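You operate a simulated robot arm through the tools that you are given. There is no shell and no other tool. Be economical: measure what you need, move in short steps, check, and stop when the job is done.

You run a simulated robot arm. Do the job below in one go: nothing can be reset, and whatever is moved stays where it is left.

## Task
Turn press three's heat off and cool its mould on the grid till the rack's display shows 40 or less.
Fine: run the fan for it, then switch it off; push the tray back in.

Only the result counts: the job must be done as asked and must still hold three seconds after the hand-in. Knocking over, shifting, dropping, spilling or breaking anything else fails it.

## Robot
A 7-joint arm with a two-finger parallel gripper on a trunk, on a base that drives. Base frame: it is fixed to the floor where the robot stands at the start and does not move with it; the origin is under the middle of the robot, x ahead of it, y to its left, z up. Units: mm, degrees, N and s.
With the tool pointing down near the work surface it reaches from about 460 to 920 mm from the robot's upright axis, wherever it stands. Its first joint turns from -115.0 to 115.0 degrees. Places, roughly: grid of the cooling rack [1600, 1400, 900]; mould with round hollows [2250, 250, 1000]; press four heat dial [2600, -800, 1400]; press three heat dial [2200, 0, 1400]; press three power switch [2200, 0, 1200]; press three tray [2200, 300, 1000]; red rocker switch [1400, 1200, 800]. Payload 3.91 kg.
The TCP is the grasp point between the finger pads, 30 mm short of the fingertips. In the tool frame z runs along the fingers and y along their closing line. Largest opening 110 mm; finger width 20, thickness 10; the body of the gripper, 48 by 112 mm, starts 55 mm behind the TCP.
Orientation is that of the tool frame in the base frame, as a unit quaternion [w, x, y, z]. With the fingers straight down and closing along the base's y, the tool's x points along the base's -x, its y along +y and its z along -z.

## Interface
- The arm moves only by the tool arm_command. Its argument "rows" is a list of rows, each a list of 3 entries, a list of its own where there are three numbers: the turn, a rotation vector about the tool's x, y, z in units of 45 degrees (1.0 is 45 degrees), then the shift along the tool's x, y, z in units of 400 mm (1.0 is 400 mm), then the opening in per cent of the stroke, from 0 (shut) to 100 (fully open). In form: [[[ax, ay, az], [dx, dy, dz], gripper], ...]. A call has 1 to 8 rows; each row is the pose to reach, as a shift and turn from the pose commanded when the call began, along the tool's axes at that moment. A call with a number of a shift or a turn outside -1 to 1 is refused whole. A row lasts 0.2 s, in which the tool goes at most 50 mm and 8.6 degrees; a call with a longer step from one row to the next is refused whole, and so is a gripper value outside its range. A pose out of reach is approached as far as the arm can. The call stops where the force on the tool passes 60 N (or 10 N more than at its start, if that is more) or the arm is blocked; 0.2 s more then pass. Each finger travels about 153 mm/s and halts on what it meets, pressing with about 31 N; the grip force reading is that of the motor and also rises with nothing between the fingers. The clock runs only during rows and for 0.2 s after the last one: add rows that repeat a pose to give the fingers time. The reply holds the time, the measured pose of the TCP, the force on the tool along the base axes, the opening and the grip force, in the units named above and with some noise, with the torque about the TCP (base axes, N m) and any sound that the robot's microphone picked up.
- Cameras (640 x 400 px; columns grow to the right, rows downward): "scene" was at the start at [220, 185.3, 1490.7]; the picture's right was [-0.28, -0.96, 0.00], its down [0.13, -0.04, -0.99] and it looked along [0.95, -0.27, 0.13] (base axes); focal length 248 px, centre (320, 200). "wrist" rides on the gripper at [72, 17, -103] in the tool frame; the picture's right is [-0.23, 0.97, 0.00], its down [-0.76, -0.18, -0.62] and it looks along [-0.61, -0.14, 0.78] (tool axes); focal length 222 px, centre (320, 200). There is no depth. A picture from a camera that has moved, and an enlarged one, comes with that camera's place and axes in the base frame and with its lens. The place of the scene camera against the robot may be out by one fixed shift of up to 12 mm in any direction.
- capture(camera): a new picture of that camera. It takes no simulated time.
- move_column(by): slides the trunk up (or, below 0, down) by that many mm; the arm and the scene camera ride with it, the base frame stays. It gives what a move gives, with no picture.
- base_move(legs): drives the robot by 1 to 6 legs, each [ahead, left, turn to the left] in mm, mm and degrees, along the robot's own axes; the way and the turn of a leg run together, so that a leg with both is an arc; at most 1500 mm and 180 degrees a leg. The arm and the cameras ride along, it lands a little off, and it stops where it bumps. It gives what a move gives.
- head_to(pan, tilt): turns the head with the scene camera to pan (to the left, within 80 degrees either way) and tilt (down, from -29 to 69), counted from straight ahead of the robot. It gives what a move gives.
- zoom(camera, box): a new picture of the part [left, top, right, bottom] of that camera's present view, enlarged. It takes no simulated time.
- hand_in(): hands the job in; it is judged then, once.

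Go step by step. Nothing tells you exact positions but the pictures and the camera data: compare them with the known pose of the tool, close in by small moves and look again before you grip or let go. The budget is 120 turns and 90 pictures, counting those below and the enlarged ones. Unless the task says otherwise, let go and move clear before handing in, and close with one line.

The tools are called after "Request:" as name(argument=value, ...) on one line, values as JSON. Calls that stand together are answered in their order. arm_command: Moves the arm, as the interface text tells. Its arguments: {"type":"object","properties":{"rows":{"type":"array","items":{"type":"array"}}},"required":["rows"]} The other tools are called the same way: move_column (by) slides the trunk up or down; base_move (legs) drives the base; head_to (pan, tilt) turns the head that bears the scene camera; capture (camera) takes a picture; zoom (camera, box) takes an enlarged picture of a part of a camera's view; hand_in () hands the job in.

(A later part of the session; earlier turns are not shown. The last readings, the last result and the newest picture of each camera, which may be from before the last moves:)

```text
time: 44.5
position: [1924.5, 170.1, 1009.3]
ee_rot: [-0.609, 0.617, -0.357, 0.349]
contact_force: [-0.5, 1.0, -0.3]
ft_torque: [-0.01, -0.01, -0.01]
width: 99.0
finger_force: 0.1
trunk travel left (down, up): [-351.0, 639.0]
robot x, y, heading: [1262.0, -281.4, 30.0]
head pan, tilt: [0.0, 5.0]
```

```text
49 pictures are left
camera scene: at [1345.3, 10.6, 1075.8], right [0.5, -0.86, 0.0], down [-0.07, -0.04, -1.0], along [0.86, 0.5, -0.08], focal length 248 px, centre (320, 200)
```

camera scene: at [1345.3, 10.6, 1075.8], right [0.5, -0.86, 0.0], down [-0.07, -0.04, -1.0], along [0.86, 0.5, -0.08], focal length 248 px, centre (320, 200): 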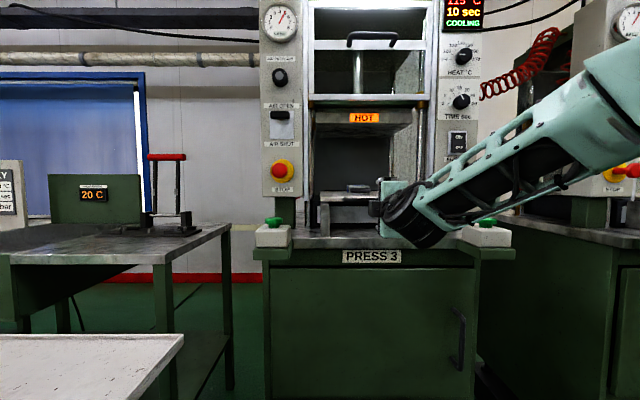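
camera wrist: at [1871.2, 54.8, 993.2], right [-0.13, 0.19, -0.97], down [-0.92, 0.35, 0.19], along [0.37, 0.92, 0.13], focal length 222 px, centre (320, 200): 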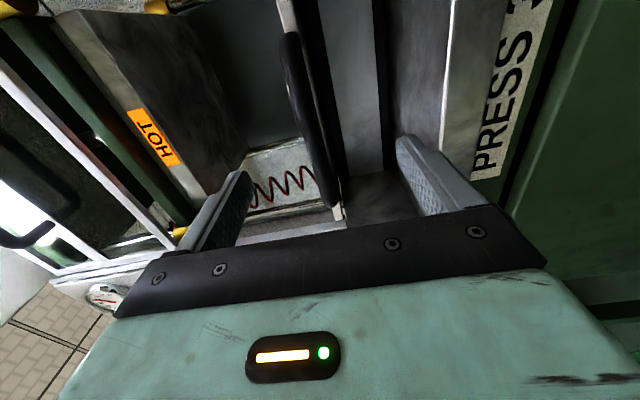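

Bar is at f≈1827, z≈1010, centred. Advance 68 mm and close.

Request:
arm_command(rows=[[[0, 0, 0], [0, 0, 0.06], 90], [[0, 0, 0], [0, 0, 0.12], 90], [[0, 0, 0], [0, 0, 0.17], 90], [[0, 0, 0], [0, 0, 0.17], 50], [[0, 0, 0], [0, 0, 0.17], 20], [[0, 0, 0], [0, 0, 0.17], 5], [[0, 0, 0], [0, 0, 0.17], 5]])

Request:
capture(camera="wrist")

```text
time: 46.1
position: [1982.3, 202.6, 1013.5]
ee_rot: [-0.612, 0.614, -0.355, 0.35]
contact_force: [3.3, 4.0, 30.3]
ft_torque: [-0.22, -0.48, 0.34]
width: 15.9
finger_force: 45.2
trunk travel left (down, up): [-351.0, 639.0]
robot x, y, heading: [1257.2, -282.1, 30.2]
head pan, tilt: [0.0, 5.0]
```

```text
48 pictures are left
camera wrist: at [1929.1, 87.2, 996.6], right [-0.12, 0.2, -0.97], down [-0.92, 0.35, 0.19], along [0.37, 0.92, 0.14], focal length 222 px, centre (320, 200)
```

wrist: 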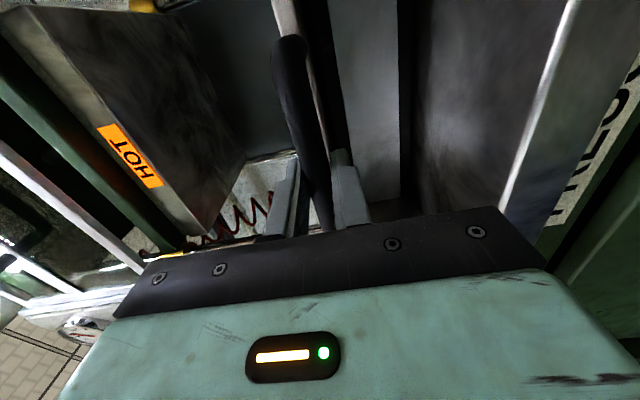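

Handle gripped (16 mm). Pulling out 200 mm with the arm.

Request:
arm_command(rows=[[[0, 0, 0], [0, -0.01, 0], 5], [[0, 0, 0], [0, -0.01, -0.08], 5], [[0, 0, 0], [0, -0.01, -0.16], 5], [[0, 0, 0], [0, -0.01, -0.24], 5], [[0, 0, 0], [0, -0.01, -0.32], 5], [[0, 0, 0], [0, -0.01, -0.4], 5], [[0, 0, 0], [0, -0.01, -0.5], 5], [[0, 0, 0], [0, -0.01, -0.5], 5]])

Request:
capture(camera="scene")

```text
time: 48.0
position: [1810.1, 102.3, 1014.7]
ee_rot: [-0.608, 0.617, -0.358, 0.348]
contact_force: [2.6, -8.3, 4.6]
ft_torque: [-0.17, -0.18, -0.27]
width: 15.9
finger_force: 44.9
trunk travel left (down, up): [-351.0, 639.0]
robot x, y, heading: [1257.7, -283.1, 30.0]
head pan, tilt: [0.0, 5.0]
```

```text
47 pictures are left
camera scene: at [1345.3, 10.1, 1075.8], right [0.5, -0.86, 0.0], down [-0.07, -0.04, -1.0], along [0.86, 0.5, -0.08], focal length 248 px, centre (320, 200)
```

scene: 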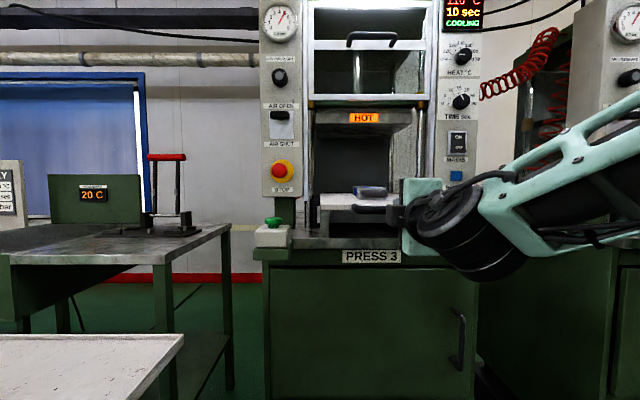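

Tray slid out 200 mm smoothly. Another ~100 mm by driving back, to clear the platen overhead.

Request:
base_move(legs=[[-100, 0, 0]])

Request:
head_to(pan=0, tilt=15)

Request:
capture(camera="scene")

```text
time: 49.1
position: [1723.9, 52.0, 1014.7]
ee_rot: [-0.607, 0.617, -0.358, 0.349]
contact_force: [7.3, -8.6, -2.4]
ft_torque: [-0.32, -0.09, -0.01]
width: 15.8
finger_force: 44.8
trunk travel left (down, up): [-351.0, 639.0]
robot x, y, heading: [1172.8, -332.8, 30.3]
head pan, tilt: [0.0, 5.0]
```

```text
time: 49.8
position: [1730.9, 56.5, 1013.7]
ee_rot: [-0.61, 0.614, -0.358, 0.349]
contact_force: [2.6, -1.6, 45.0]
ft_torque: [-0.34, -0.6, 0.83]
width: 15.6
finger_force: 45.2
trunk travel left (down, up): [-351.0, 639.0]
robot x, y, heading: [1172.6, -331.2, 30.1]
head pan, tilt: [0.0, 15.0]
```

```text
46 pictures are left
camera scene: at [1259.3, -39.9, 1060.4], right [0.5, -0.87, 0.0], down [-0.21, -0.12, -0.97], along [0.84, 0.49, -0.25], focal length 248 px, centre (320, 200)
```

scene: 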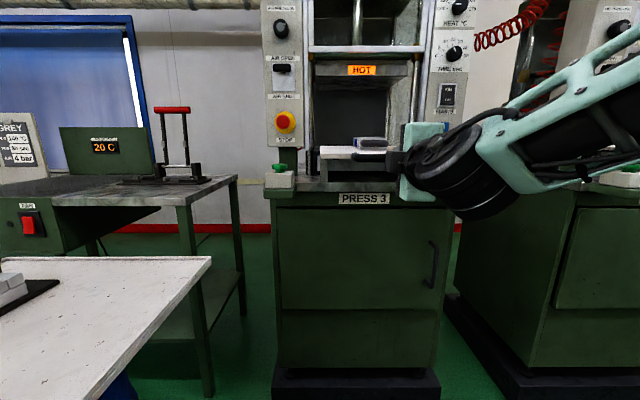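

Tray is ~290 mm out. Release the handle, back off and view.

Request:
arm_command(rows=[[[0, 0, 0], [0, 0, 0], 30], [[0, 0, 0], [0, 0, 0], 60], [[0, 0, 0], [0, 0, 0], 80], [[0, 0, 0], [0, 0, 0], 80]])

Request:
base_move(legs=[[-150, 0, 0]])

Request:
move_column(by=350)

Request:
head_to(pan=0, tilt=25)

Request:
capture(camera="scene")

```text
time: 50.8
position: [1731.6, 56.7, 1006.3]
ee_rot: [-0.605, 0.62, -0.36, 0.347]
contact_force: [-0.7, 0.2, -0.3]
ft_torque: [0.02, -0.02, 0.02]
width: 87.9
finger_force: 0.0
trunk travel left (down, up): [-351.0, 639.0]
robot x, y, heading: [1171.4, -334.7, 29.9]
head pan, tilt: [0.0, 15.0]
```

```text
time: 52.2
position: [1600.6, -19.1, 1005.3]
ee_rot: [-0.606, 0.619, -0.359, 0.347]
contact_force: [0.1, 0.0, 0.0]
ft_torque: [0.0, 0.0, 0.0]
width: 88.1
finger_force: 0.1
trunk travel left (down, up): [-351.0, 639.0]
robot x, y, heading: [1040.2, -406.6, 29.8]
head pan, tilt: [0.0, 15.0]
```

```text
time: 55.6
position: [1607.9, -15.3, 1349.4]
ee_rot: [-0.603, 0.621, -0.362, 0.346]
contact_force: [0.8, -0.1, -0.4]
ft_torque: [0.03, -0.02, -0.02]
width: 87.9
finger_force: 0.0
trunk travel left (down, up): [-701.0, 289.0]
robot x, y, heading: [1040.8, -405.9, 30.0]
head pan, tilt: [0.0, 15.0]
```

```text
time: 56.3
position: [1607.3, -14.9, 1350.6]
ee_rot: [-0.602, 0.623, -0.361, 0.346]
contact_force: [-0.6, -0.9, -0.1]
ft_torque: [0.0, -0.02, 0.02]
width: 87.9
finger_force: 0.0
trunk travel left (down, up): [-701.0, 289.0]
robot x, y, heading: [1041.4, -409.6, 30.1]
head pan, tilt: [0.0, 25.0]
```

```text
45 pictures are left
camera scene: at [1126.1, -116.9, 1393.4], right [0.5, -0.87, 0.0], down [-0.36, -0.21, -0.91], along [0.79, 0.46, -0.41], focal length 248 px, centre (320, 200)
```

scene: 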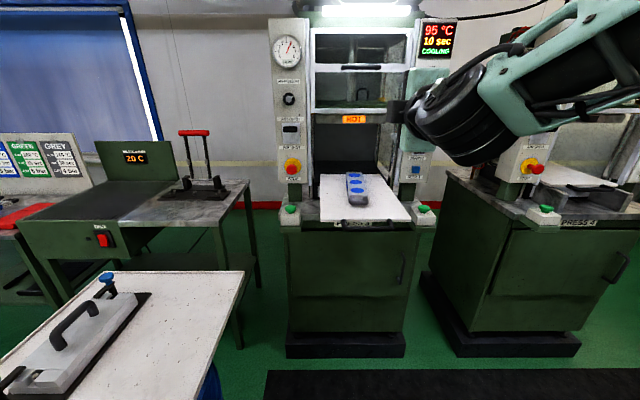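

Mould is now out in the open, 95 °C and falling. Re-orienting the tool to point down (120° combined turn in two calls).

Request:
arm_command(rows=[[[-0.1, 0.1, 0.1], [0, 0, 0], 100], [[-0.2, 0.2, 0.2], [0, 0, 0], 100], [[-0.3, 0.3, 0.3], [0, 0, 0], 100], [[-0.4, 0.4, 0.4], [0, 0, 0], 100], [[-0.5, 0.5, 0.5], [0, 0, 0], 100], [[-0.6, 0.6, 0.6], [0, 0, 0], 100], [[-0.7, 0.7, 0.7], [0, 0, 0], 100], [[-0.77, 0.77, 0.77], [0, 0, 0], 100]])

Request:
arm_command(rows=[[[-0.1, 0.1, 0.1], [0, 0, 0], 100], [[-0.2, 0.2, 0.2], [0, 0, 0], 100], [[-0.3, 0.3, 0.3], [0, 0, 0], 100], [[-0.4, 0.4, 0.4], [0, 0, 0], 100], [[-0.5, 0.5, 0.5], [0, 0, 0], 100], [[-0.6, 0.6, 0.6], [0, 0, 0], 100], [[-0.7, 0.7, 0.7], [0, 0, 0], 100], [[-0.77, 0.77, 0.77], [0, 0, 0], 100]])

```text
time: 58.1
position: [1607.6, -15.3, 1351.2]
ee_rot: [0.337, -0.508, 0.767, -0.201]
contact_force: [-0.5, -0.2, -0.3]
ft_torque: [0.01, -0.01, 0.0]
width: 110.0
finger_force: 0.0
trunk travel left (down, up): [-701.0, 289.0]
robot x, y, heading: [1042.2, -408.9, 29.9]
head pan, tilt: [0.0, 25.0]
```

```text
time: 59.9
position: [1606.9, -14.9, 1350.0]
ee_rot: [-0.019, -0.259, 0.966, -0.001]
contact_force: [-0.7, -0.5, 0.5]
ft_torque: [0.02, 0.03, 0.0]
width: 110.1
finger_force: 0.1
trunk travel left (down, up): [-701.0, 289.0]
robot x, y, heading: [1042.0, -412.3, 30.2]
head pan, tilt: [0.0, 25.0]
```

Tool points down. Zoom on the mould and look with the wrist.

Request:
zoom(camera="scene", box=[310, 165, 406, 225])

Request:
capture(camera="wrist")

```text
6.67 times, centred on (358, 195) of scene
camera zoom: at [1126.0, -116.8, 1393.3], right [0.5, -0.87, 0.0], down [-0.36, -0.21, -0.91], along [0.79, 0.46, -0.41], focal length 1650 px, centre (67, 233)
```

zoom: 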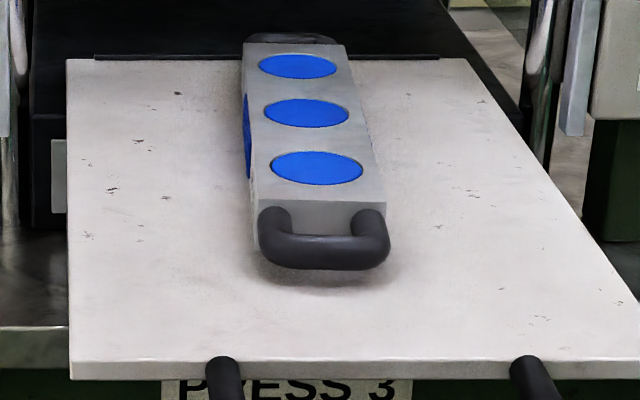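

```text
43 pictures are left
camera wrist: at [1539.8, -36.6, 1455.3], right [-0.29, 0.96, 0.0], down [0.77, 0.23, 0.59], along [0.57, 0.17, -0.8], focal length 222 px, centre (320, 200)
```

wrist: 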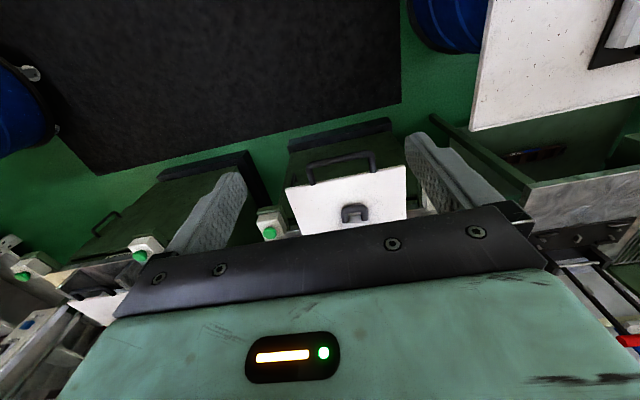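

Mould centre is about f 1792, l −810, top ≈1060, ~65 mm wide, yawed ~4°. I'll tilt the tool 20° (hand leaning back for clearance), lower the trunk and drive forward partway.

Request:
arm_command(rows=[[[0, -0.17, 0.03], [0, 0, 0], 100], [[0, -0.34, 0.06], [0, 0, 0], 100], [[0, -0.49, 0.09], [0, 0, 0], 100], [[0, -0.49, 0.09], [0, 0, 0], 100]])

Request:
move_column(by=-130)

Request:
base_move(legs=[[300, 0, 0]])

Request:
capture(camera="wrist")

Request:
capture(camera="scene")

```text
time: 60.9
position: [1608.6, -15.0, 1350.0]
ee_rot: [0.169, -0.221, 0.959, 0.048]
contact_force: [0.3, 0.7, -0.2]
ft_torque: [0.0, -0.04, -0.01]
width: 109.9
finger_force: 0.0
trunk travel left (down, up): [-701.0, 289.0]
robot x, y, heading: [1041.8, -410.2, 30.1]
head pan, tilt: [0.0, 25.0]
```

```text
time: 62.5
position: [1607.9, -15.3, 1220.7]
ee_rot: [0.168, -0.22, 0.96, 0.047]
contact_force: [1.0, 0.9, -0.6]
ft_torque: [-0.01, -0.02, 0.01]
width: 110.0
finger_force: 0.1
trunk travel left (down, up): [-571.0, 419.0]
robot x, y, heading: [1041.5, -408.5, 30.3]
head pan, tilt: [0.0, 25.0]
```

```text
time: 64.6
position: [1869.6, 135.7, 1221.7]
ee_rot: [0.167, -0.22, 0.96, 0.047]
contact_force: [0.8, -0.1, -0.1]
ft_torque: [0.0, 0.02, 0.01]
width: 109.7
finger_force: 0.0
trunk travel left (down, up): [-571.0, 419.0]
robot x, y, heading: [1303.1, -256.2, 29.8]
head pan, tilt: [0.0, 25.0]
```

```text
42 pictures are left
camera wrist: at [1769.1, 102.1, 1291.9], right [-0.23, 0.97, 0.09], down [0.54, 0.05, 0.84], along [0.81, 0.25, -0.53], focal length 222 px, centre (320, 200)
```

wrist: 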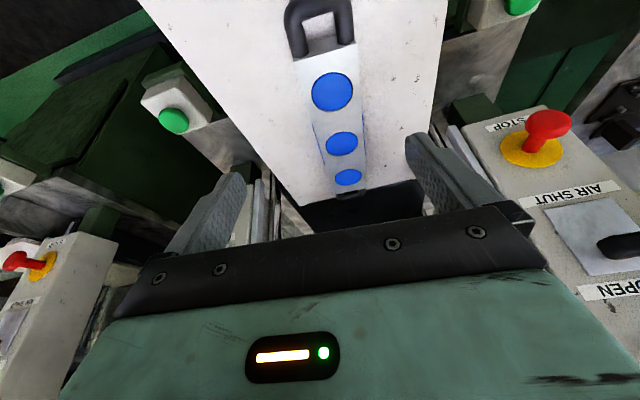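

```text
41 pictures are left
camera scene: at [1387.6, 34.0, 1263.3], right [0.5, -0.87, 0.0], down [-0.36, -0.21, -0.91], along [0.79, 0.46, -0.41], focal length 248 px, centre (320, 200)
```

scene: 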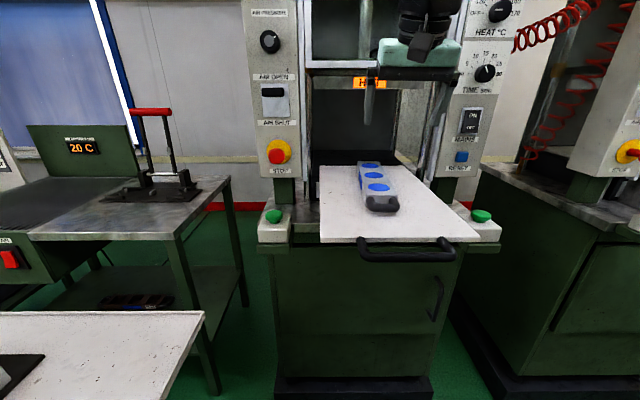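

Wrist view gives the mould centre at f≈1812, l≈−809. Moving above it at z≈1150.

Request:
arm_command(rows=[[[0, 0, 0], [-0.067, 0.012, 0.088], 100], [[0, 0, 0], [-0.134, 0.024, 0.176], 100], [[0, 0, 0], [-0.202, 0.037, 0.265], 100], [[0, 0, 0], [-0.202, 0.037, 0.265], 100]])

Request:
capture(camera="wrist")

Request:
capture(camera="scene")

```text
time: 65.6
position: [1970.7, 201.8, 1139.4]
ee_rot: [0.163, -0.219, 0.961, 0.045]
contact_force: [-0.1, 0.5, 0.1]
ft_torque: [0.01, 0.0, 0.01]
width: 109.9
finger_force: 0.1
trunk travel left (down, up): [-571.0, 419.0]
robot x, y, heading: [1301.1, -261.0, 30.0]
head pan, tilt: [0.0, 25.0]
```

```text
40 pictures are left
camera wrist: at [1870.9, 170.2, 1213.0], right [-0.23, 0.97, 0.09], down [0.54, 0.05, 0.84], along [0.81, 0.25, -0.54], focal length 222 px, centre (320, 200)
```

wrist: 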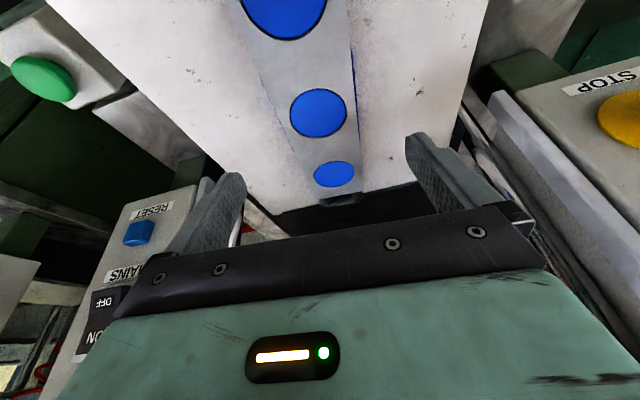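

```text
39 pictures are left
camera scene: at [1387.5, 33.9, 1263.3], right [0.5, -0.87, 0.0], down [-0.36, -0.21, -0.91], along [0.79, 0.46, -0.41], focal length 248 px, centre (320, 200)
```

scene: 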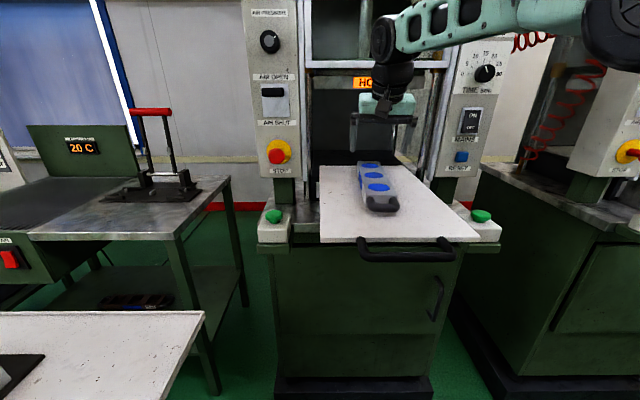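

Mould top ≈1048, centre f≈1820. Descending to TCP z≈1055 with fingers straddling it.

Request:
arm_command(rows=[[[0, 0, 0], [0.02, 0.002, 0.07], 100], [[0, 0, 0], [0.04, 0.004, 0.14], 100], [[0, 0, 0], [0.059, 0.005, 0.203], 100], [[0, 0, 0], [0.059, 0.005, 0.203], 100]])

Request:
capture(camera="wrist")

Request:
zoom(camera="scene", box=[310, 80, 470, 230])

```text
time: 66.6
position: [1973.2, 207.1, 1056.3]
ee_rot: [0.164, -0.219, 0.961, 0.045]
contact_force: [0.1, 0.5, 0.1]
ft_torque: [-0.02, -0.02, -0.01]
width: 110.1
finger_force: 0.1
trunk travel left (down, up): [-571.0, 419.0]
robot x, y, heading: [1301.3, -260.0, 30.0]
head pan, tilt: [0.0, 25.0]
```

```text
38 pictures are left
camera wrist: at [1874.3, 175.7, 1128.4], right [-0.23, 0.97, 0.09], down [0.54, 0.05, 0.84], along [0.81, 0.24, -0.54], focal length 222 px, centre (320, 200)
```

wrist: 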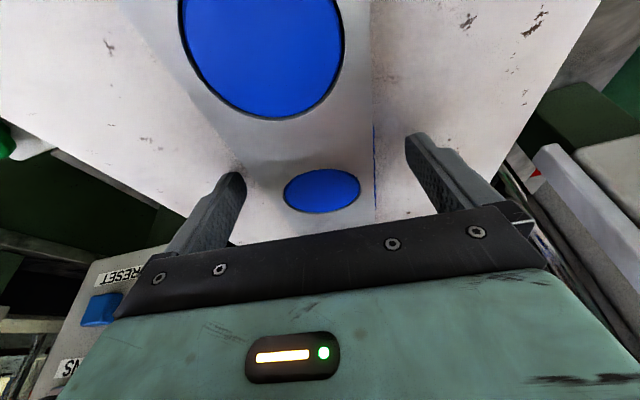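

```text
2.67 times, centred on (390, 155) of scene
camera zoom: at [1387.6, 34.0, 1263.3], right [0.5, -0.87, 0.0], down [-0.36, -0.21, -0.91], along [0.79, 0.46, -0.41], focal length 660 px, centre (133, 320)
```

zoom: 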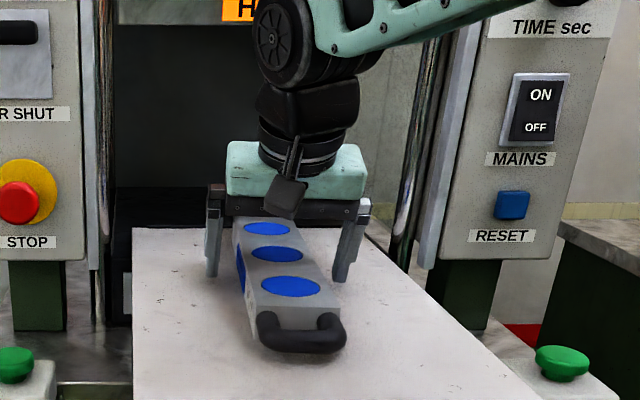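

Well straddled around the middle hollow. Closing.

Request:
arm_command(rows=[[[0, 0, 0], [0, 0, 0], 80], [[0, 0, 0], [0, 0, 0], 65], [[0, 0, 0], [0, 0, 0], 50], [[0, 0, 0], [0, 0, 0], 35], [[0, 0, 0], [0, 0, 0], 35]])

```text
time: 67.8
position: [1973.9, 206.9, 1054.1]
ee_rot: [0.164, -0.22, 0.961, 0.046]
contact_force: [2.0, -3.0, 0.0]
ft_torque: [-0.41, -0.03, 0.01]
width: 70.0
finger_force: 30.9
trunk travel left (down, up): [-571.0, 419.0]
robot x, y, heading: [1302.1, -261.4, 30.1]
head pan, tilt: [0.0, 25.0]
```

Gripped at 70 mm. Lifting ~60 mm straight up.

Request:
arm_command(rows=[[[0, 0, 0], [-0.013, 0, -0.036], 30], [[0, 0, 0], [-0.026, 0, -0.072], 30], [[0, 0, 0], [-0.039, 0, -0.108], 30], [[0, 0, 0], [-0.052, 0, -0.144], 30], [[0, 0, 0], [-0.052, 0, -0.144], 30]])

Request:
capture(camera="scene")

```text
time: 69.0
position: [1975.4, 207.9, 1117.3]
ee_rot: [0.164, -0.219, 0.961, 0.045]
contact_force: [-0.8, -0.4, -9.0]
ft_torque: [-0.07, 0.13, 0.0]
width: 69.9
finger_force: 31.0
trunk travel left (down, up): [-571.0, 419.0]
robot x, y, heading: [1302.2, -257.7, 30.1]
head pan, tilt: [0.0, 25.0]
```

```text
36 pictures are left
camera scene: at [1387.9, 34.2, 1263.2], right [0.5, -0.87, 0.0], down [-0.36, -0.21, -0.91], along [0.79, 0.46, -0.41], focal length 248 px, centre (320, 200)
```

scene: 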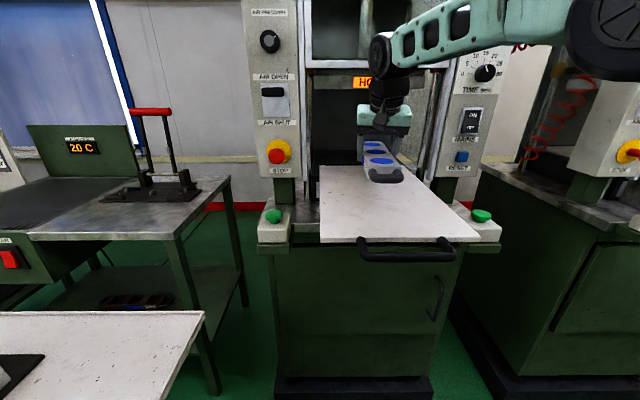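

Mould held (~0.9 kg). Driving back from the press, raising, then back and left around the cart toward the rack.

Request:
base_move(legs=[[-400, 0, 0]])

Request:
move_column(by=170)

Request:
base_move(legs=[[-500, 0, 0], [0, 1490, 0]])

Request:
head_to(pan=-5, tilt=35)

Request:
capture(camera="scene")

```text
time: 71.5
position: [1623.1, 2.9, 1116.3]
ee_rot: [0.163, -0.219, 0.961, 0.045]
contact_force: [-0.2, -0.6, -9.3]
ft_torque: [-0.06, 0.1, 0.04]
width: 70.1
finger_force: 31.3
trunk travel left (down, up): [-571.0, 419.0]
robot x, y, heading: [948.1, -465.4, 30.3]
head pan, tilt: [0.0, 25.0]
```

```text
time: 73.4
position: [1630.2, 5.5, 1277.7]
ee_rot: [0.159, -0.219, 0.962, 0.044]
contact_force: [0.1, -1.1, -8.4]
ft_torque: [-0.08, 0.12, 0.03]
width: 70.0
finger_force: 31.0
trunk travel left (down, up): [-741.0, 249.0]
robot x, y, heading: [950.4, -460.9, 29.8]
head pan, tilt: [0.0, 25.0]
```

```text
time: 83.3
position: [460.4, 1049.0, 1276.1]
ee_rot: [0.158, -0.22, 0.961, 0.044]
contact_force: [0.3, 0.8, -8.8]
ft_torque: [-0.05, 0.12, -0.02]
width: 69.9
finger_force: 31.1
trunk travel left (down, up): [-741.0, 249.0]
robot x, y, heading: [-220.8, 579.6, 30.0]
head pan, tilt: [0.0, 25.0]
```

```text
time: 84.0
position: [461.1, 1048.9, 1277.1]
ee_rot: [0.159, -0.219, 0.962, 0.044]
contact_force: [-0.4, 0.2, -9.6]
ft_torque: [-0.1, 0.11, -0.03]
width: 69.8
finger_force: 30.6
trunk travel left (down, up): [-741.0, 249.0]
robot x, y, heading: [-221.1, 576.9, 30.1]
head pan, tilt: [-5.0, 35.0]
```

```text
35 pictures are left
camera scene: at [-125.2, 869.0, 1412.8], right [0.42, -0.91, 0.0], down [-0.52, -0.24, -0.82], along [0.74, 0.35, -0.57], focal length 248 px, centre (320, 200)
```

scene: 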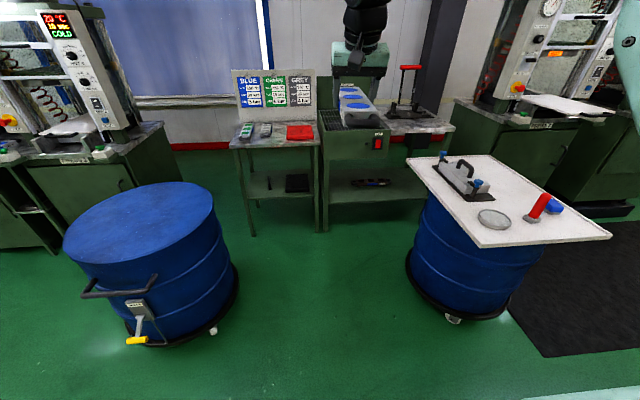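

Corridor between barrel (l≈1270) and cart (l≈175) is clear. Driving forward to the rack, slightly left.

Request:
base_move(legs=[[0, 40, 0], [950, 0, 0]])

Request:
head_to(pan=-25, tilt=35)

Request:
capture(camera="scene")

Request:
capture(camera="wrist")

```text
time: 89.5
position: [1262.2, 1562.5, 1274.5]
ee_rot: [0.159, -0.223, 0.961, 0.045]
contact_force: [-0.5, -0.2, -8.7]
ft_torque: [-0.03, 0.1, -0.03]
width: 69.6
finger_force: 31.3
trunk travel left (down, up): [-741.0, 249.0]
robot x, y, heading: [580.5, 1092.7, 30.3]
head pan, tilt: [-5.0, 35.0]
```

```text
time: 90.3
position: [1260.0, 1563.1, 1275.1]
ee_rot: [0.158, -0.222, 0.961, 0.044]
contact_force: [-1.0, -0.2, -8.9]
ft_torque: [-0.06, 0.13, 0.02]
width: 69.7
finger_force: 31.1
trunk travel left (down, up): [-741.0, 249.0]
robot x, y, heading: [584.6, 1089.2, 30.2]
head pan, tilt: [-25.0, 35.0]
```

```text
34 pictures are left
camera scene: at [683.7, 1351.2, 1412.8], right [0.09, -1.0, 0.0], down [-0.57, -0.05, -0.82], along [0.82, 0.07, -0.57], focal length 248 px, centre (320, 200)
```

scene: 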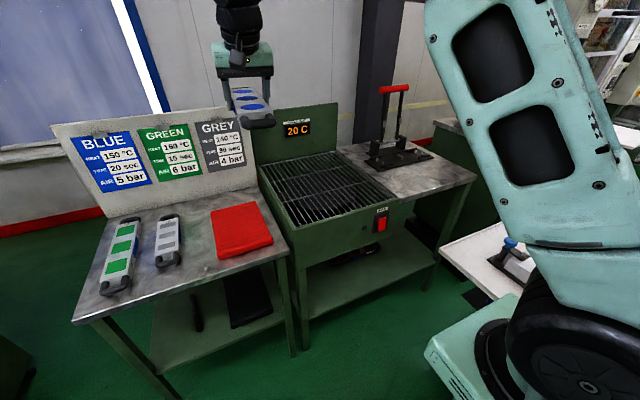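

```text
33 pictures are left
camera wrist: at [1162.4, 1531.6, 1349.3], right [-0.24, 0.97, 0.09], down [0.55, 0.06, 0.83], along [0.8, 0.24, -0.55], focal length 222 px, centre (320, 200)
```

wrist: 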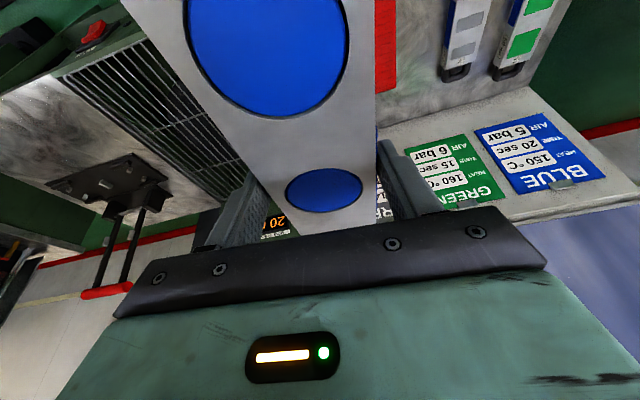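

Grid spans l≈250–645, f≈1815–2290. Shifting the arm right ~290 mm, then driving forward 150 mm.

Request:
arm_command(rows=[[[0, 0, 0], [0, -0.1, 0], 30], [[0, 0, 0], [0, -0.2, 0], 30], [[0, 0, 0], [0, -0.31, 0], 30], [[0, 0, 0], [0, -0.42, 0], 30], [[0, 0, 0], [0, -0.53, 0], 30], [[0, 0, 0], [0, -0.64, 0], 30], [[0, 0, 0], [0, -0.73, 0], 30], [[0, 0, 0], [0, -0.73, 0], 30]])

Request:
base_move(legs=[[160, 0, 0]])

Request:
capture(camera="scene")

Request:
capture(camera="wrist")

```text
time: 92.1
position: [1388.8, 1301.3, 1270.3]
ee_rot: [0.159, -0.222, 0.961, 0.044]
contact_force: [-0.6, -1.1, -8.6]
ft_torque: [-0.03, 0.12, -0.02]
width: 69.9
finger_force: 30.8
trunk travel left (down, up): [-741.0, 249.0]
robot x, y, heading: [576.6, 1086.8, 30.2]
head pan, tilt: [-25.0, 35.0]
```

```text
time: 93.5
position: [1528.2, 1382.3, 1271.1]
ee_rot: [0.159, -0.222, 0.961, 0.044]
contact_force: [-0.2, 0.4, -9.1]
ft_torque: [-0.08, 0.09, 0.01]
width: 70.0
finger_force: 31.6
trunk travel left (down, up): [-741.0, 249.0]
robot x, y, heading: [720.4, 1171.3, 30.2]
head pan, tilt: [-25.0, 35.0]
```

```text
32 pictures are left
camera scene: at [823.2, 1431.6, 1412.8], right [0.09, -1.0, 0.0], down [-0.57, -0.05, -0.82], along [0.82, 0.07, -0.57], focal length 248 px, centre (320, 200)
```

scene: 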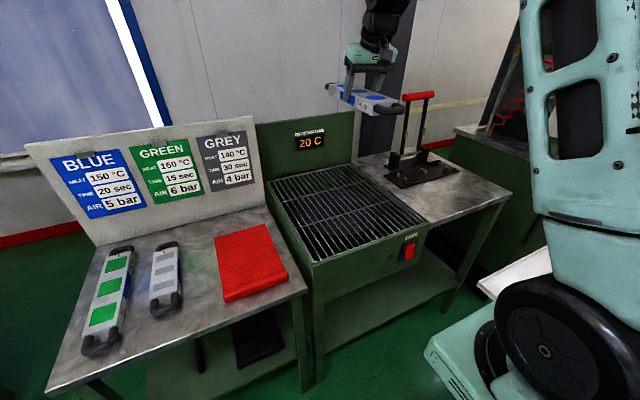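

```text
31 pictures are left
camera wrist: at [1430.0, 1349.5, 1344.4], right [-0.23, 0.97, 0.09], down [0.55, 0.06, 0.83], along [0.8, 0.24, -0.55], focal length 222 px, centre (320, 200)
```

wrist: 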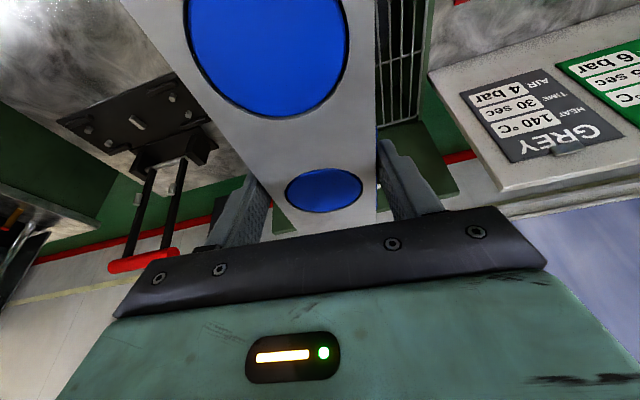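

Mould is over the grid (l≈433 vs grid 260–640). Small centring move, then lower the trunk 270 mm.

Request:
arm_command(rows=[[[0, 0, 0], [-0.024, 0.017, 0.008], 30], [[0, 0, 0], [-0.047, 0.034, 0.017], 30], [[0, 0, 0], [-0.047, 0.034, 0.017], 30]])

Request:
move_column(by=-270)

Request:
capture(camera="scene")

Request:
capture(camera="wrist")

```text
time: 94.3
position: [1541.1, 1401.0, 1270.0]
ee_rot: [0.157, -0.221, 0.961, 0.043]
contact_force: [-0.3, 0.2, -10.1]
ft_torque: [-0.05, 0.11, -0.02]
width: 69.7
finger_force: 30.6
trunk travel left (down, up): [-741.0, 249.0]
robot x, y, heading: [719.4, 1167.4, 30.0]
head pan, tilt: [-25.0, 35.0]
```

```text
time: 97.0
position: [1540.1, 1402.8, 1000.3]
ee_rot: [0.157, -0.222, 0.961, 0.044]
contact_force: [0.2, -0.5, -9.8]
ft_torque: [-0.03, 0.13, 0.0]
width: 70.2
finger_force: 30.9
trunk travel left (down, up): [-471.0, 519.0]
robot x, y, heading: [720.1, 1171.7, 30.1]
head pan, tilt: [-25.0, 35.0]
```

```text
30 pictures are left
camera scene: at [823.2, 1431.7, 1142.8], right [0.09, -1.0, 0.0], down [-0.57, -0.05, -0.82], along [0.82, 0.07, -0.57], focal length 248 px, centre (320, 200)
```

scene: 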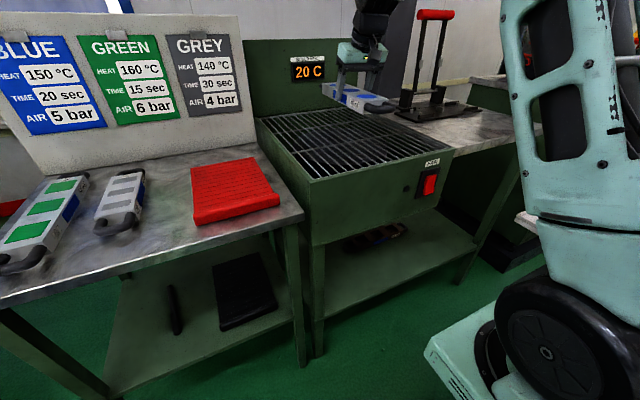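

```text
29 pictures are left
camera wrist: at [1441.9, 1369.9, 1073.9], right [-0.23, 0.97, 0.09], down [0.55, 0.06, 0.83], along [0.8, 0.24, -0.55], focal length 222 px, centre (320, 200)
```

wrist: 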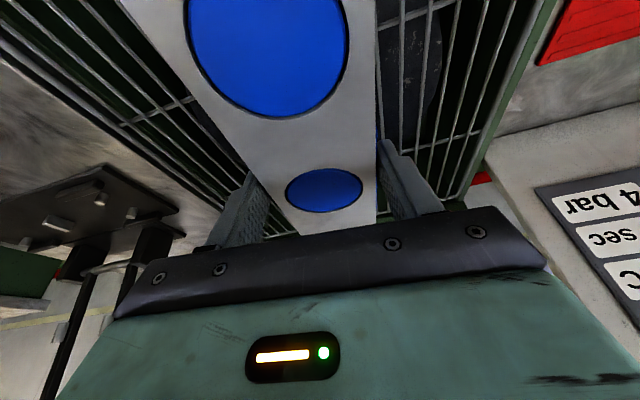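

Looks well placed above the grid. Lowering slowly with the arm until contact.

Request:
arm_command(rows=[[[0, 0, 0], [0.008, 0, 0.024], 30], [[0, 0, 0], [0.016, 0, 0.047], 30], [[0, 0, 0], [0.024, 0, 0.071], 30], [[0, 0, 0], [0.032, 0, 0.094], 30], [[0, 0, 0], [0.036, 0, 0.106], 30], [[0, 0, 0], [0.038, 0, 0.112], 30]])

Request:
zoom(camera="scene", box=[250, 30, 458, 160])

```text
time: 98.5
position: [1540.3, 1402.3, 951.9]
ee_rot: [0.157, -0.222, 0.961, 0.044]
contact_force: [-0.1, 0.4, -8.5]
ft_torque: [-0.04, 0.08, 0.0]
width: 69.7
finger_force: 31.3
trunk travel left (down, up): [-471.0, 519.0]
robot x, y, heading: [723.3, 1171.1, 30.1]
head pan, tilt: [-25.0, 35.0]
```

```text
3.08 times, centred on (354, 95) of scene
camera zoom: at [823.2, 1431.7, 1142.8], right [0.09, -1.0, 0.0], down [-0.57, -0.05, -0.82], along [0.82, 0.07, -0.57], focal length 762 px, centre (215, 523)
```

zoom: 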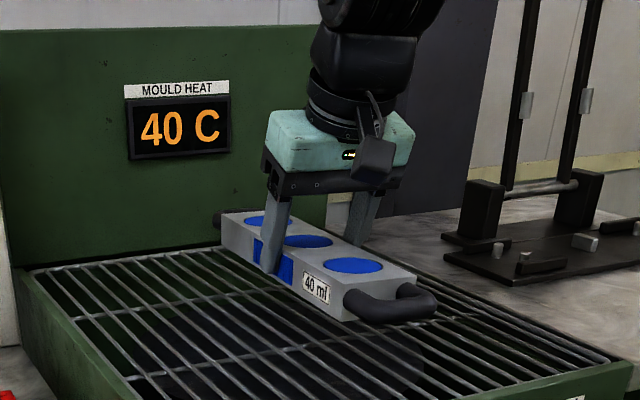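

The display has woken (40 C, maybe still settling). Lowering the last bit in small steps.

Request:
arm_command(rows=[[[0, 0, 0], [0.003, 0, 0.008], 30], [[0, 0, 0], [0.005, 0, 0.016], 30], [[0, 0, 0], [0.008, 0, 0.024], 30], [[0, 0, 0], [0.01, 0, 0.03], 30], [[0, 0, 0], [0.01, 0, 0.03], 30]])

```text
time: 99.7
position: [1540.0, 1403.3, 939.5]
ee_rot: [0.157, -0.222, 0.961, 0.044]
contact_force: [0.5, -0.2, -8.4]
ft_torque: [-0.03, 0.11, 0.03]
width: 69.7
finger_force: 31.3
trunk travel left (down, up): [-471.0, 519.0]
robot x, y, heading: [721.4, 1172.8, 30.4]
head pan, tilt: [-25.0, 35.0]
```

Request:
arm_command(rows=[[[0, 0, 0], [0.003, 0, 0.008], 30], [[0, 0, 0], [0.005, 0, 0.016], 30], [[0, 0, 0], [0.008, 0, 0.024], 30], [[0, 0, 0], [0.01, 0, 0.03], 30], [[0, 0, 0], [0.01, 0, 0.03], 30]])

Request:
zoom(camera="scene", box=[250, 30, 458, 160])

```text
time: 100.8
position: [1540.2, 1403.5, 926.5]
ee_rot: [0.158, -0.221, 0.961, 0.043]
contact_force: [0.0, 0.5, -9.1]
ft_torque: [-0.05, 0.09, -0.02]
width: 69.9
finger_force: 30.9
trunk travel left (down, up): [-471.0, 519.0]
robot x, y, heading: [717.2, 1171.6, 30.1]
head pan, tilt: [-25.0, 35.0]
```

```text
3.08 times, centred on (354, 95) of scene
camera zoom: at [823.2, 1431.7, 1142.8], right [0.09, -1.0, 0.0], down [-0.57, -0.05, -0.82], along [0.82, 0.07, -0.57], focal length 762 px, centre (215, 523)
```

zoom: 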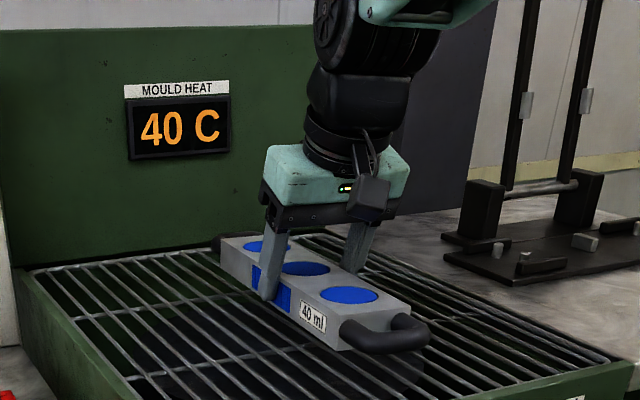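

Still free-hanging; going down further.

Request:
arm_command(rows=[[[0, 0, 0], [0.003, 0, 0.008], 30], [[0, 0, 0], [0.005, 0, 0.016], 30], [[0, 0, 0], [0.008, 0, 0.024], 30], [[0, 0, 0], [0.011, 0, 0.032], 30], [[0, 0, 0], [0.014, 0, 0.04], 30], [[0, 0, 0], [0.014, 0, 0.04], 30]])

```text
time: 102.2
position: [1540.4, 1403.6, 911.2]
ee_rot: [0.157, -0.221, 0.962, 0.043]
contact_force: [-0.2, -0.5, -9.5]
ft_torque: [-0.03, 0.13, 0.0]
width: 69.8
finger_force: 31.3
trunk travel left (down, up): [-471.0, 519.0]
robot x, y, heading: [720.0, 1172.7, 30.2]
head pan, tilt: [-25.0, 35.0]
```

Request:
arm_command(rows=[[[0, 0, 0], [0.003, 0, 0.008], 30], [[0, 0, 0], [0.005, 0, 0.016], 30], [[0, 0, 0], [0.008, 0, 0.024], 30], [[0, 0, 0], [0.011, 0, 0.032], 30], [[0, 0, 0], [0.011, 0, 0.032], 30]])

Request:
zoom(camera="scene", box=[250, 30, 458, 160])

```text
time: 103.5
position: [1539.2, 1402.7, 898.5]
ee_rot: [0.16, -0.222, 0.961, 0.044]
contact_force: [-0.6, -0.3, -1.1]
ft_torque: [0.19, -1.07, -0.15]
width: 69.6
finger_force: 30.9
trunk travel left (down, up): [-471.0, 519.0]
robot x, y, heading: [719.2, 1171.0, 30.1]
head pan, tilt: [-25.0, 35.0]
```

```text
3.08 times, centred on (354, 95) of scene
camera zoom: at [822.8, 1431.5, 1143.0], right [0.09, -1.0, 0.0], down [-0.57, -0.05, -0.82], along [0.82, 0.07, -0.57], focal length 762 px, centre (215, 523)
```

zoom: 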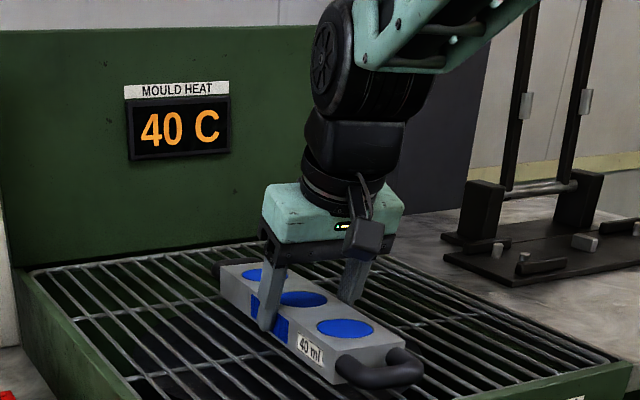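

Contact is beginning. Down ~3 mm more, then open.

Request:
arm_command(rows=[[[0, 0, 0], [0.002, 0, 0.005], 30], [[0, 0, 0], [0.004, 0, 0.01], 30], [[0, 0, 0], [0.004, 0, 0.01], 30]])

```text
time: 104.2
position: [1540.5, 1403.4, 895.2]
ee_rot: [0.162, -0.221, 0.961, 0.044]
contact_force: [2.1, 0.4, 23.8]
ft_torque: [-1.01, -0.39, -0.11]
width: 69.8
finger_force: 30.9
trunk travel left (down, up): [-471.0, 519.0]
robot x, y, heading: [718.6, 1172.7, 30.2]
head pan, tilt: [-25.0, 35.0]
```

Resting on the grid (24 N up). Opening gently, then withdrawing upward.

Request:
arm_command(rows=[[[0, 0, 0], [0, 0, 0], 66], [[0, 0, 0], [0, 0, 0], 75], [[0, 0, 0], [0, 0, 0], 90], [[0, 0, 0], [0, 0, 0], 90], [[0, 0, 0], [-0.03, 0, -0.09], 90], [[0, 0, 0], [-0.06, 0, -0.18], 90], [[0, 0, 0], [-0.09, 0, -0.27], 90], [[0, 0, 0], [-0.09, 0, -0.27], 90]])

Request:
capture(camera="scene")

```text
time: 106.0
position: [1538.8, 1402.3, 1007.0]
ee_rot: [0.158, -0.222, 0.961, 0.043]
contact_force: [-0.1, 0.6, 0.0]
ft_torque: [-0.03, 0.0, 0.0]
width: 99.3
finger_force: 0.1
trunk travel left (down, up): [-471.0, 519.0]
robot x, y, heading: [719.0, 1172.8, 30.0]
head pan, tilt: [-25.0, 35.0]
```

```text
25 pictures are left
camera scene: at [822.9, 1431.6, 1142.9], right [0.09, -1.0, 0.0], down [-0.57, -0.05, -0.82], along [0.82, 0.07, -0.57], focal length 248 px, centre (320, 200)
```

scene: 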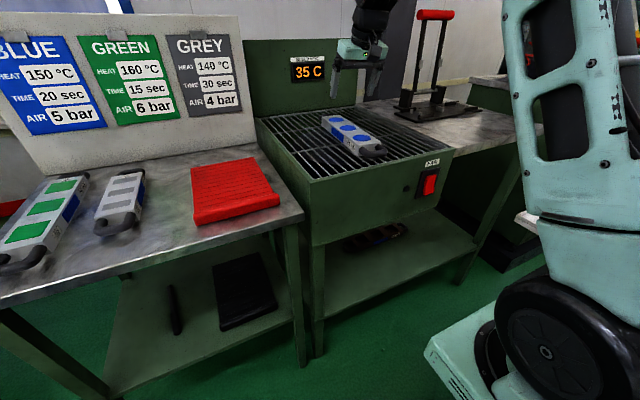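

Display reads 35 C already. I'll still run the fan as asked: look at the rocker closely.

Request:
zoom(camera="scene", box=[390, 145, 470, 210])

```text
6.15 times, centred on (430, 178) of scene
camera zoom: at [822.9, 1431.6, 1142.9], right [0.09, -1.0, 0.0], down [-0.57, -0.05, -0.82], along [0.82, 0.07, -0.57], focal length 1523 px, centre (-357, 338)
```

zoom: 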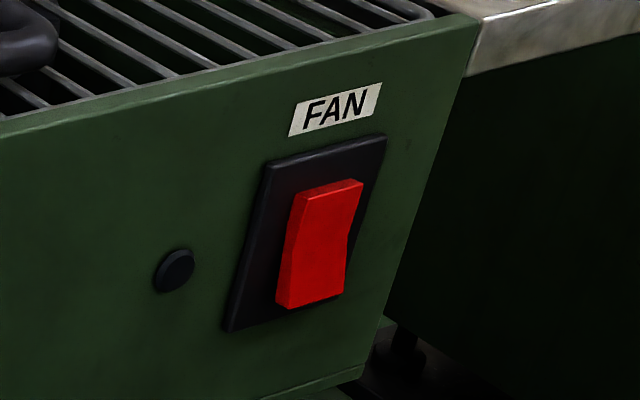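

Rocker estimated at f≈1855, l≈258, top half z≈771. Backing off, pulling the arm in and right, closing fingers, and pitching the tool forward.

Request:
base_move(legs=[[-110, 0, 0]])

Request:
arm_command(rows=[[[0, 0, 0], [0.05, -0.08, -0.04], 60], [[0, 0, 0], [0.11, -0.16, -0.08], 40], [[0, 0, 0], [0.165, -0.245, -0.12], 20], [[0, 0, 0], [0.22, -0.33, -0.16], 0], [[0, 0, 0], [0.28, -0.415, -0.2], 0], [[0, 0, 0], [0.335, -0.497, -0.235], 0], [[0, 0, 0], [0.335, -0.497, -0.235], 0]])

Request:
arm_command(rows=[[[0, -0.17, 0], [0, 0, 0], 0], [[0, -0.34, 0], [0, 0, 0], 0], [[0, -0.51, 0], [0, 0, 0], 0], [[0, -0.68, 0], [0, 0, 0], 0], [[0, -0.85, 0], [0, 0, 0], 0], [[0, -1, 0], [0, 0, 0], 0], [[0, -1, 0], [0, 0, 0], 0]])

Request:
capture(camera="scene")

```text
time: 107.2
position: [1442.5, 1345.7, 1008.0]
ee_rot: [0.158, -0.22, 0.962, 0.045]
contact_force: [-0.8, 0.4, -0.9]
ft_torque: [-0.03, 0.01, -0.01]
width: 98.9
finger_force: 0.0
trunk travel left (down, up): [-471.0, 519.0]
robot x, y, heading: [621.2, 1114.9, 30.0]
head pan, tilt: [-25.0, 35.0]
```

```text
time: 108.8
position: [1389.5, 1098.0, 1048.6]
ee_rot: [0.158, -0.221, 0.961, 0.043]
contact_force: [0.8, -0.3, 0.7]
ft_torque: [0.02, 0.03, 0.0]
width: 0.0
finger_force: 31.4
trunk travel left (down, up): [-471.0, 519.0]
robot x, y, heading: [625.2, 1112.7, 30.1]
head pan, tilt: [-25.0, 35.0]
```

```text
time: 110.4
position: [1389.7, 1098.2, 1049.3]
ee_rot: [0.514, -0.187, 0.827, 0.125]
contact_force: [0.4, -0.5, 0.2]
ft_torque: [-0.03, 0.02, -0.03]
width: 0.0
finger_force: 30.9
trunk travel left (down, up): [-471.0, 519.0]
robot x, y, heading: [628.1, 1115.4, 30.1]
head pan, tilt: [-25.0, 35.0]
```

```text
23 pictures are left
camera scene: at [727.7, 1376.2, 1142.9], right [0.09, -1.0, 0.0], down [-0.57, -0.05, -0.82], along [0.82, 0.07, -0.57], focal length 248 px, centre (320, 200)
```

scene: 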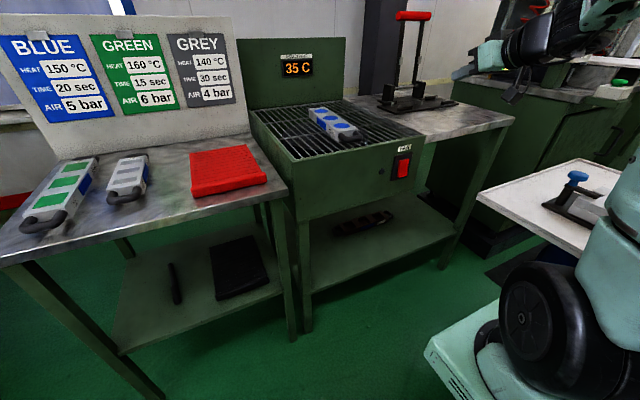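

Display steady at 35 C. Two scene views disagree about the rocker's depth, so I'll back off slightly, lower, and use the wrist camera.

Request:
base_move(legs=[[-70, 0, 0]])

Request:
move_column(by=-230)

Request:
capture(camera="wrist")

Request:
capture(camera="scene")

```text
time: 111.5
position: [1330.2, 1063.3, 1049.0]
ee_rot: [0.515, -0.187, 0.827, 0.125]
contact_force: [0.4, 0.0, -1.2]
ft_torque: [0.02, 0.05, 0.01]
width: 0.1
finger_force: 31.1
trunk travel left (down, up): [-471.0, 519.0]
robot x, y, heading: [566.7, 1081.9, 30.2]
head pan, tilt: [-25.0, 35.0]
```

```text
time: 113.9
position: [1329.2, 1062.4, 819.1]
ee_rot: [0.515, -0.187, 0.827, 0.125]
contact_force: [-0.7, -0.3, -0.1]
ft_torque: [-0.01, -0.02, 0.0]
width: 0.1
finger_force: 30.9
trunk travel left (down, up): [-241.0, 749.0]
robot x, y, heading: [560.9, 1078.7, 30.4]
head pan, tilt: [-25.0, 35.0]
```

```text
22 pictures are left
camera wrist: at [1210.0, 1022.5, 799.3], right [-0.34, 0.92, 0.22], down [-0.12, -0.27, 0.96], along [0.93, 0.3, 0.2], focal length 222 px, centre (320, 200)
```

wrist: 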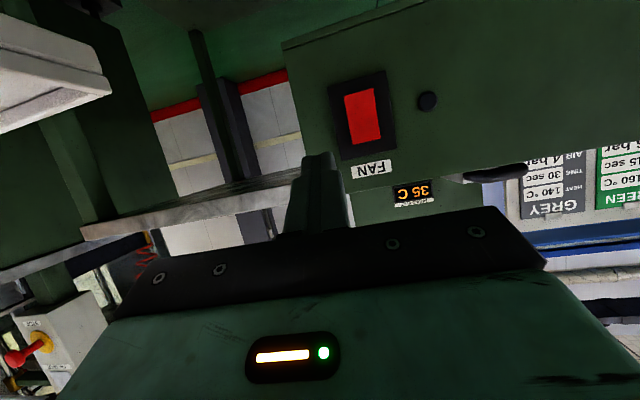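

```text
21 pictures are left
camera scene: at [667.4, 1341.1, 912.9], right [0.09, -1.0, 0.0], down [-0.57, -0.05, -0.82], along [0.82, 0.07, -0.57], focal length 248 px, centre (320, 200)
```

scene: 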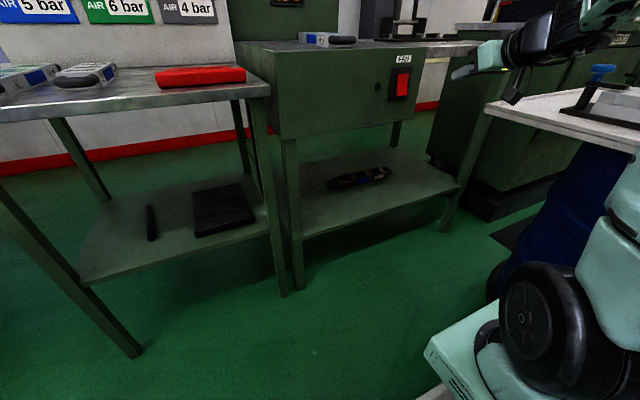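

Rocker now located at f≈1830, l≈293, centre z≈769 (top half ≈785). Moving the closed fingertips in front of its upper half.

Request:
arm_command(rows=[[[0, 0, 0], [-0.02, 0.038, 0.072], 0], [[0, 0, 0], [-0.04, 0.076, 0.144], 0], [[0, 0, 0], [-0.059, 0.113, 0.21], 0], [[0, 0, 0], [-0.059, 0.113, 0.21], 0]])

Request:
capture(camera="wrist")

Request:
zoom(camera="scene", box=[360, 30, 488, 110])

```text
time: 114.9
position: [1386.4, 1141.6, 803.2]
ee_rot: [0.514, -0.187, 0.828, 0.125]
contact_force: [-0.4, 1.0, -0.2]
ft_torque: [0.02, 0.04, -0.01]
width: 0.0
finger_force: 30.9
trunk travel left (down, up): [-241.0, 749.0]
robot x, y, heading: [560.6, 1080.6, 30.2]
head pan, tilt: [-25.0, 35.0]
```

```text
20 pictures are left
camera wrist: at [1267.5, 1101.2, 784.2], right [-0.34, 0.92, 0.22], down [-0.12, -0.27, 0.96], along [0.93, 0.3, 0.2], focal length 222 px, centre (320, 200)
```

wrist: 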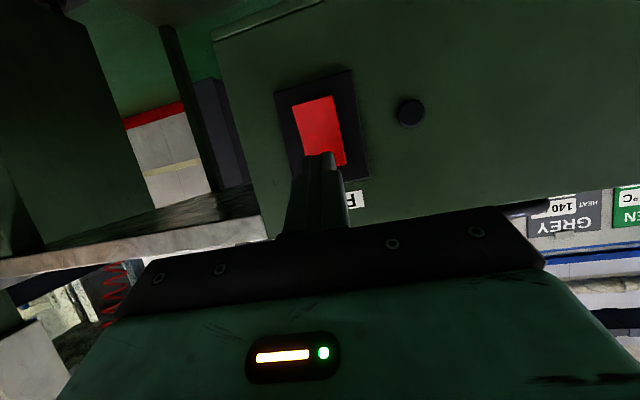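

```text
5.00 times, centred on (424, 70) of scene
camera zoom: at [667.4, 1341.1, 912.9], right [0.09, -1.0, 0.0], down [-0.57, -0.05, -0.82], along [0.82, 0.07, -0.57], focal length 1237 px, centre (-200, 850)
```

zoom: 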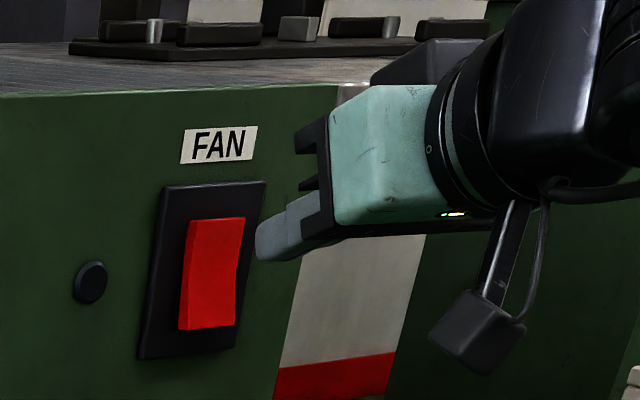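

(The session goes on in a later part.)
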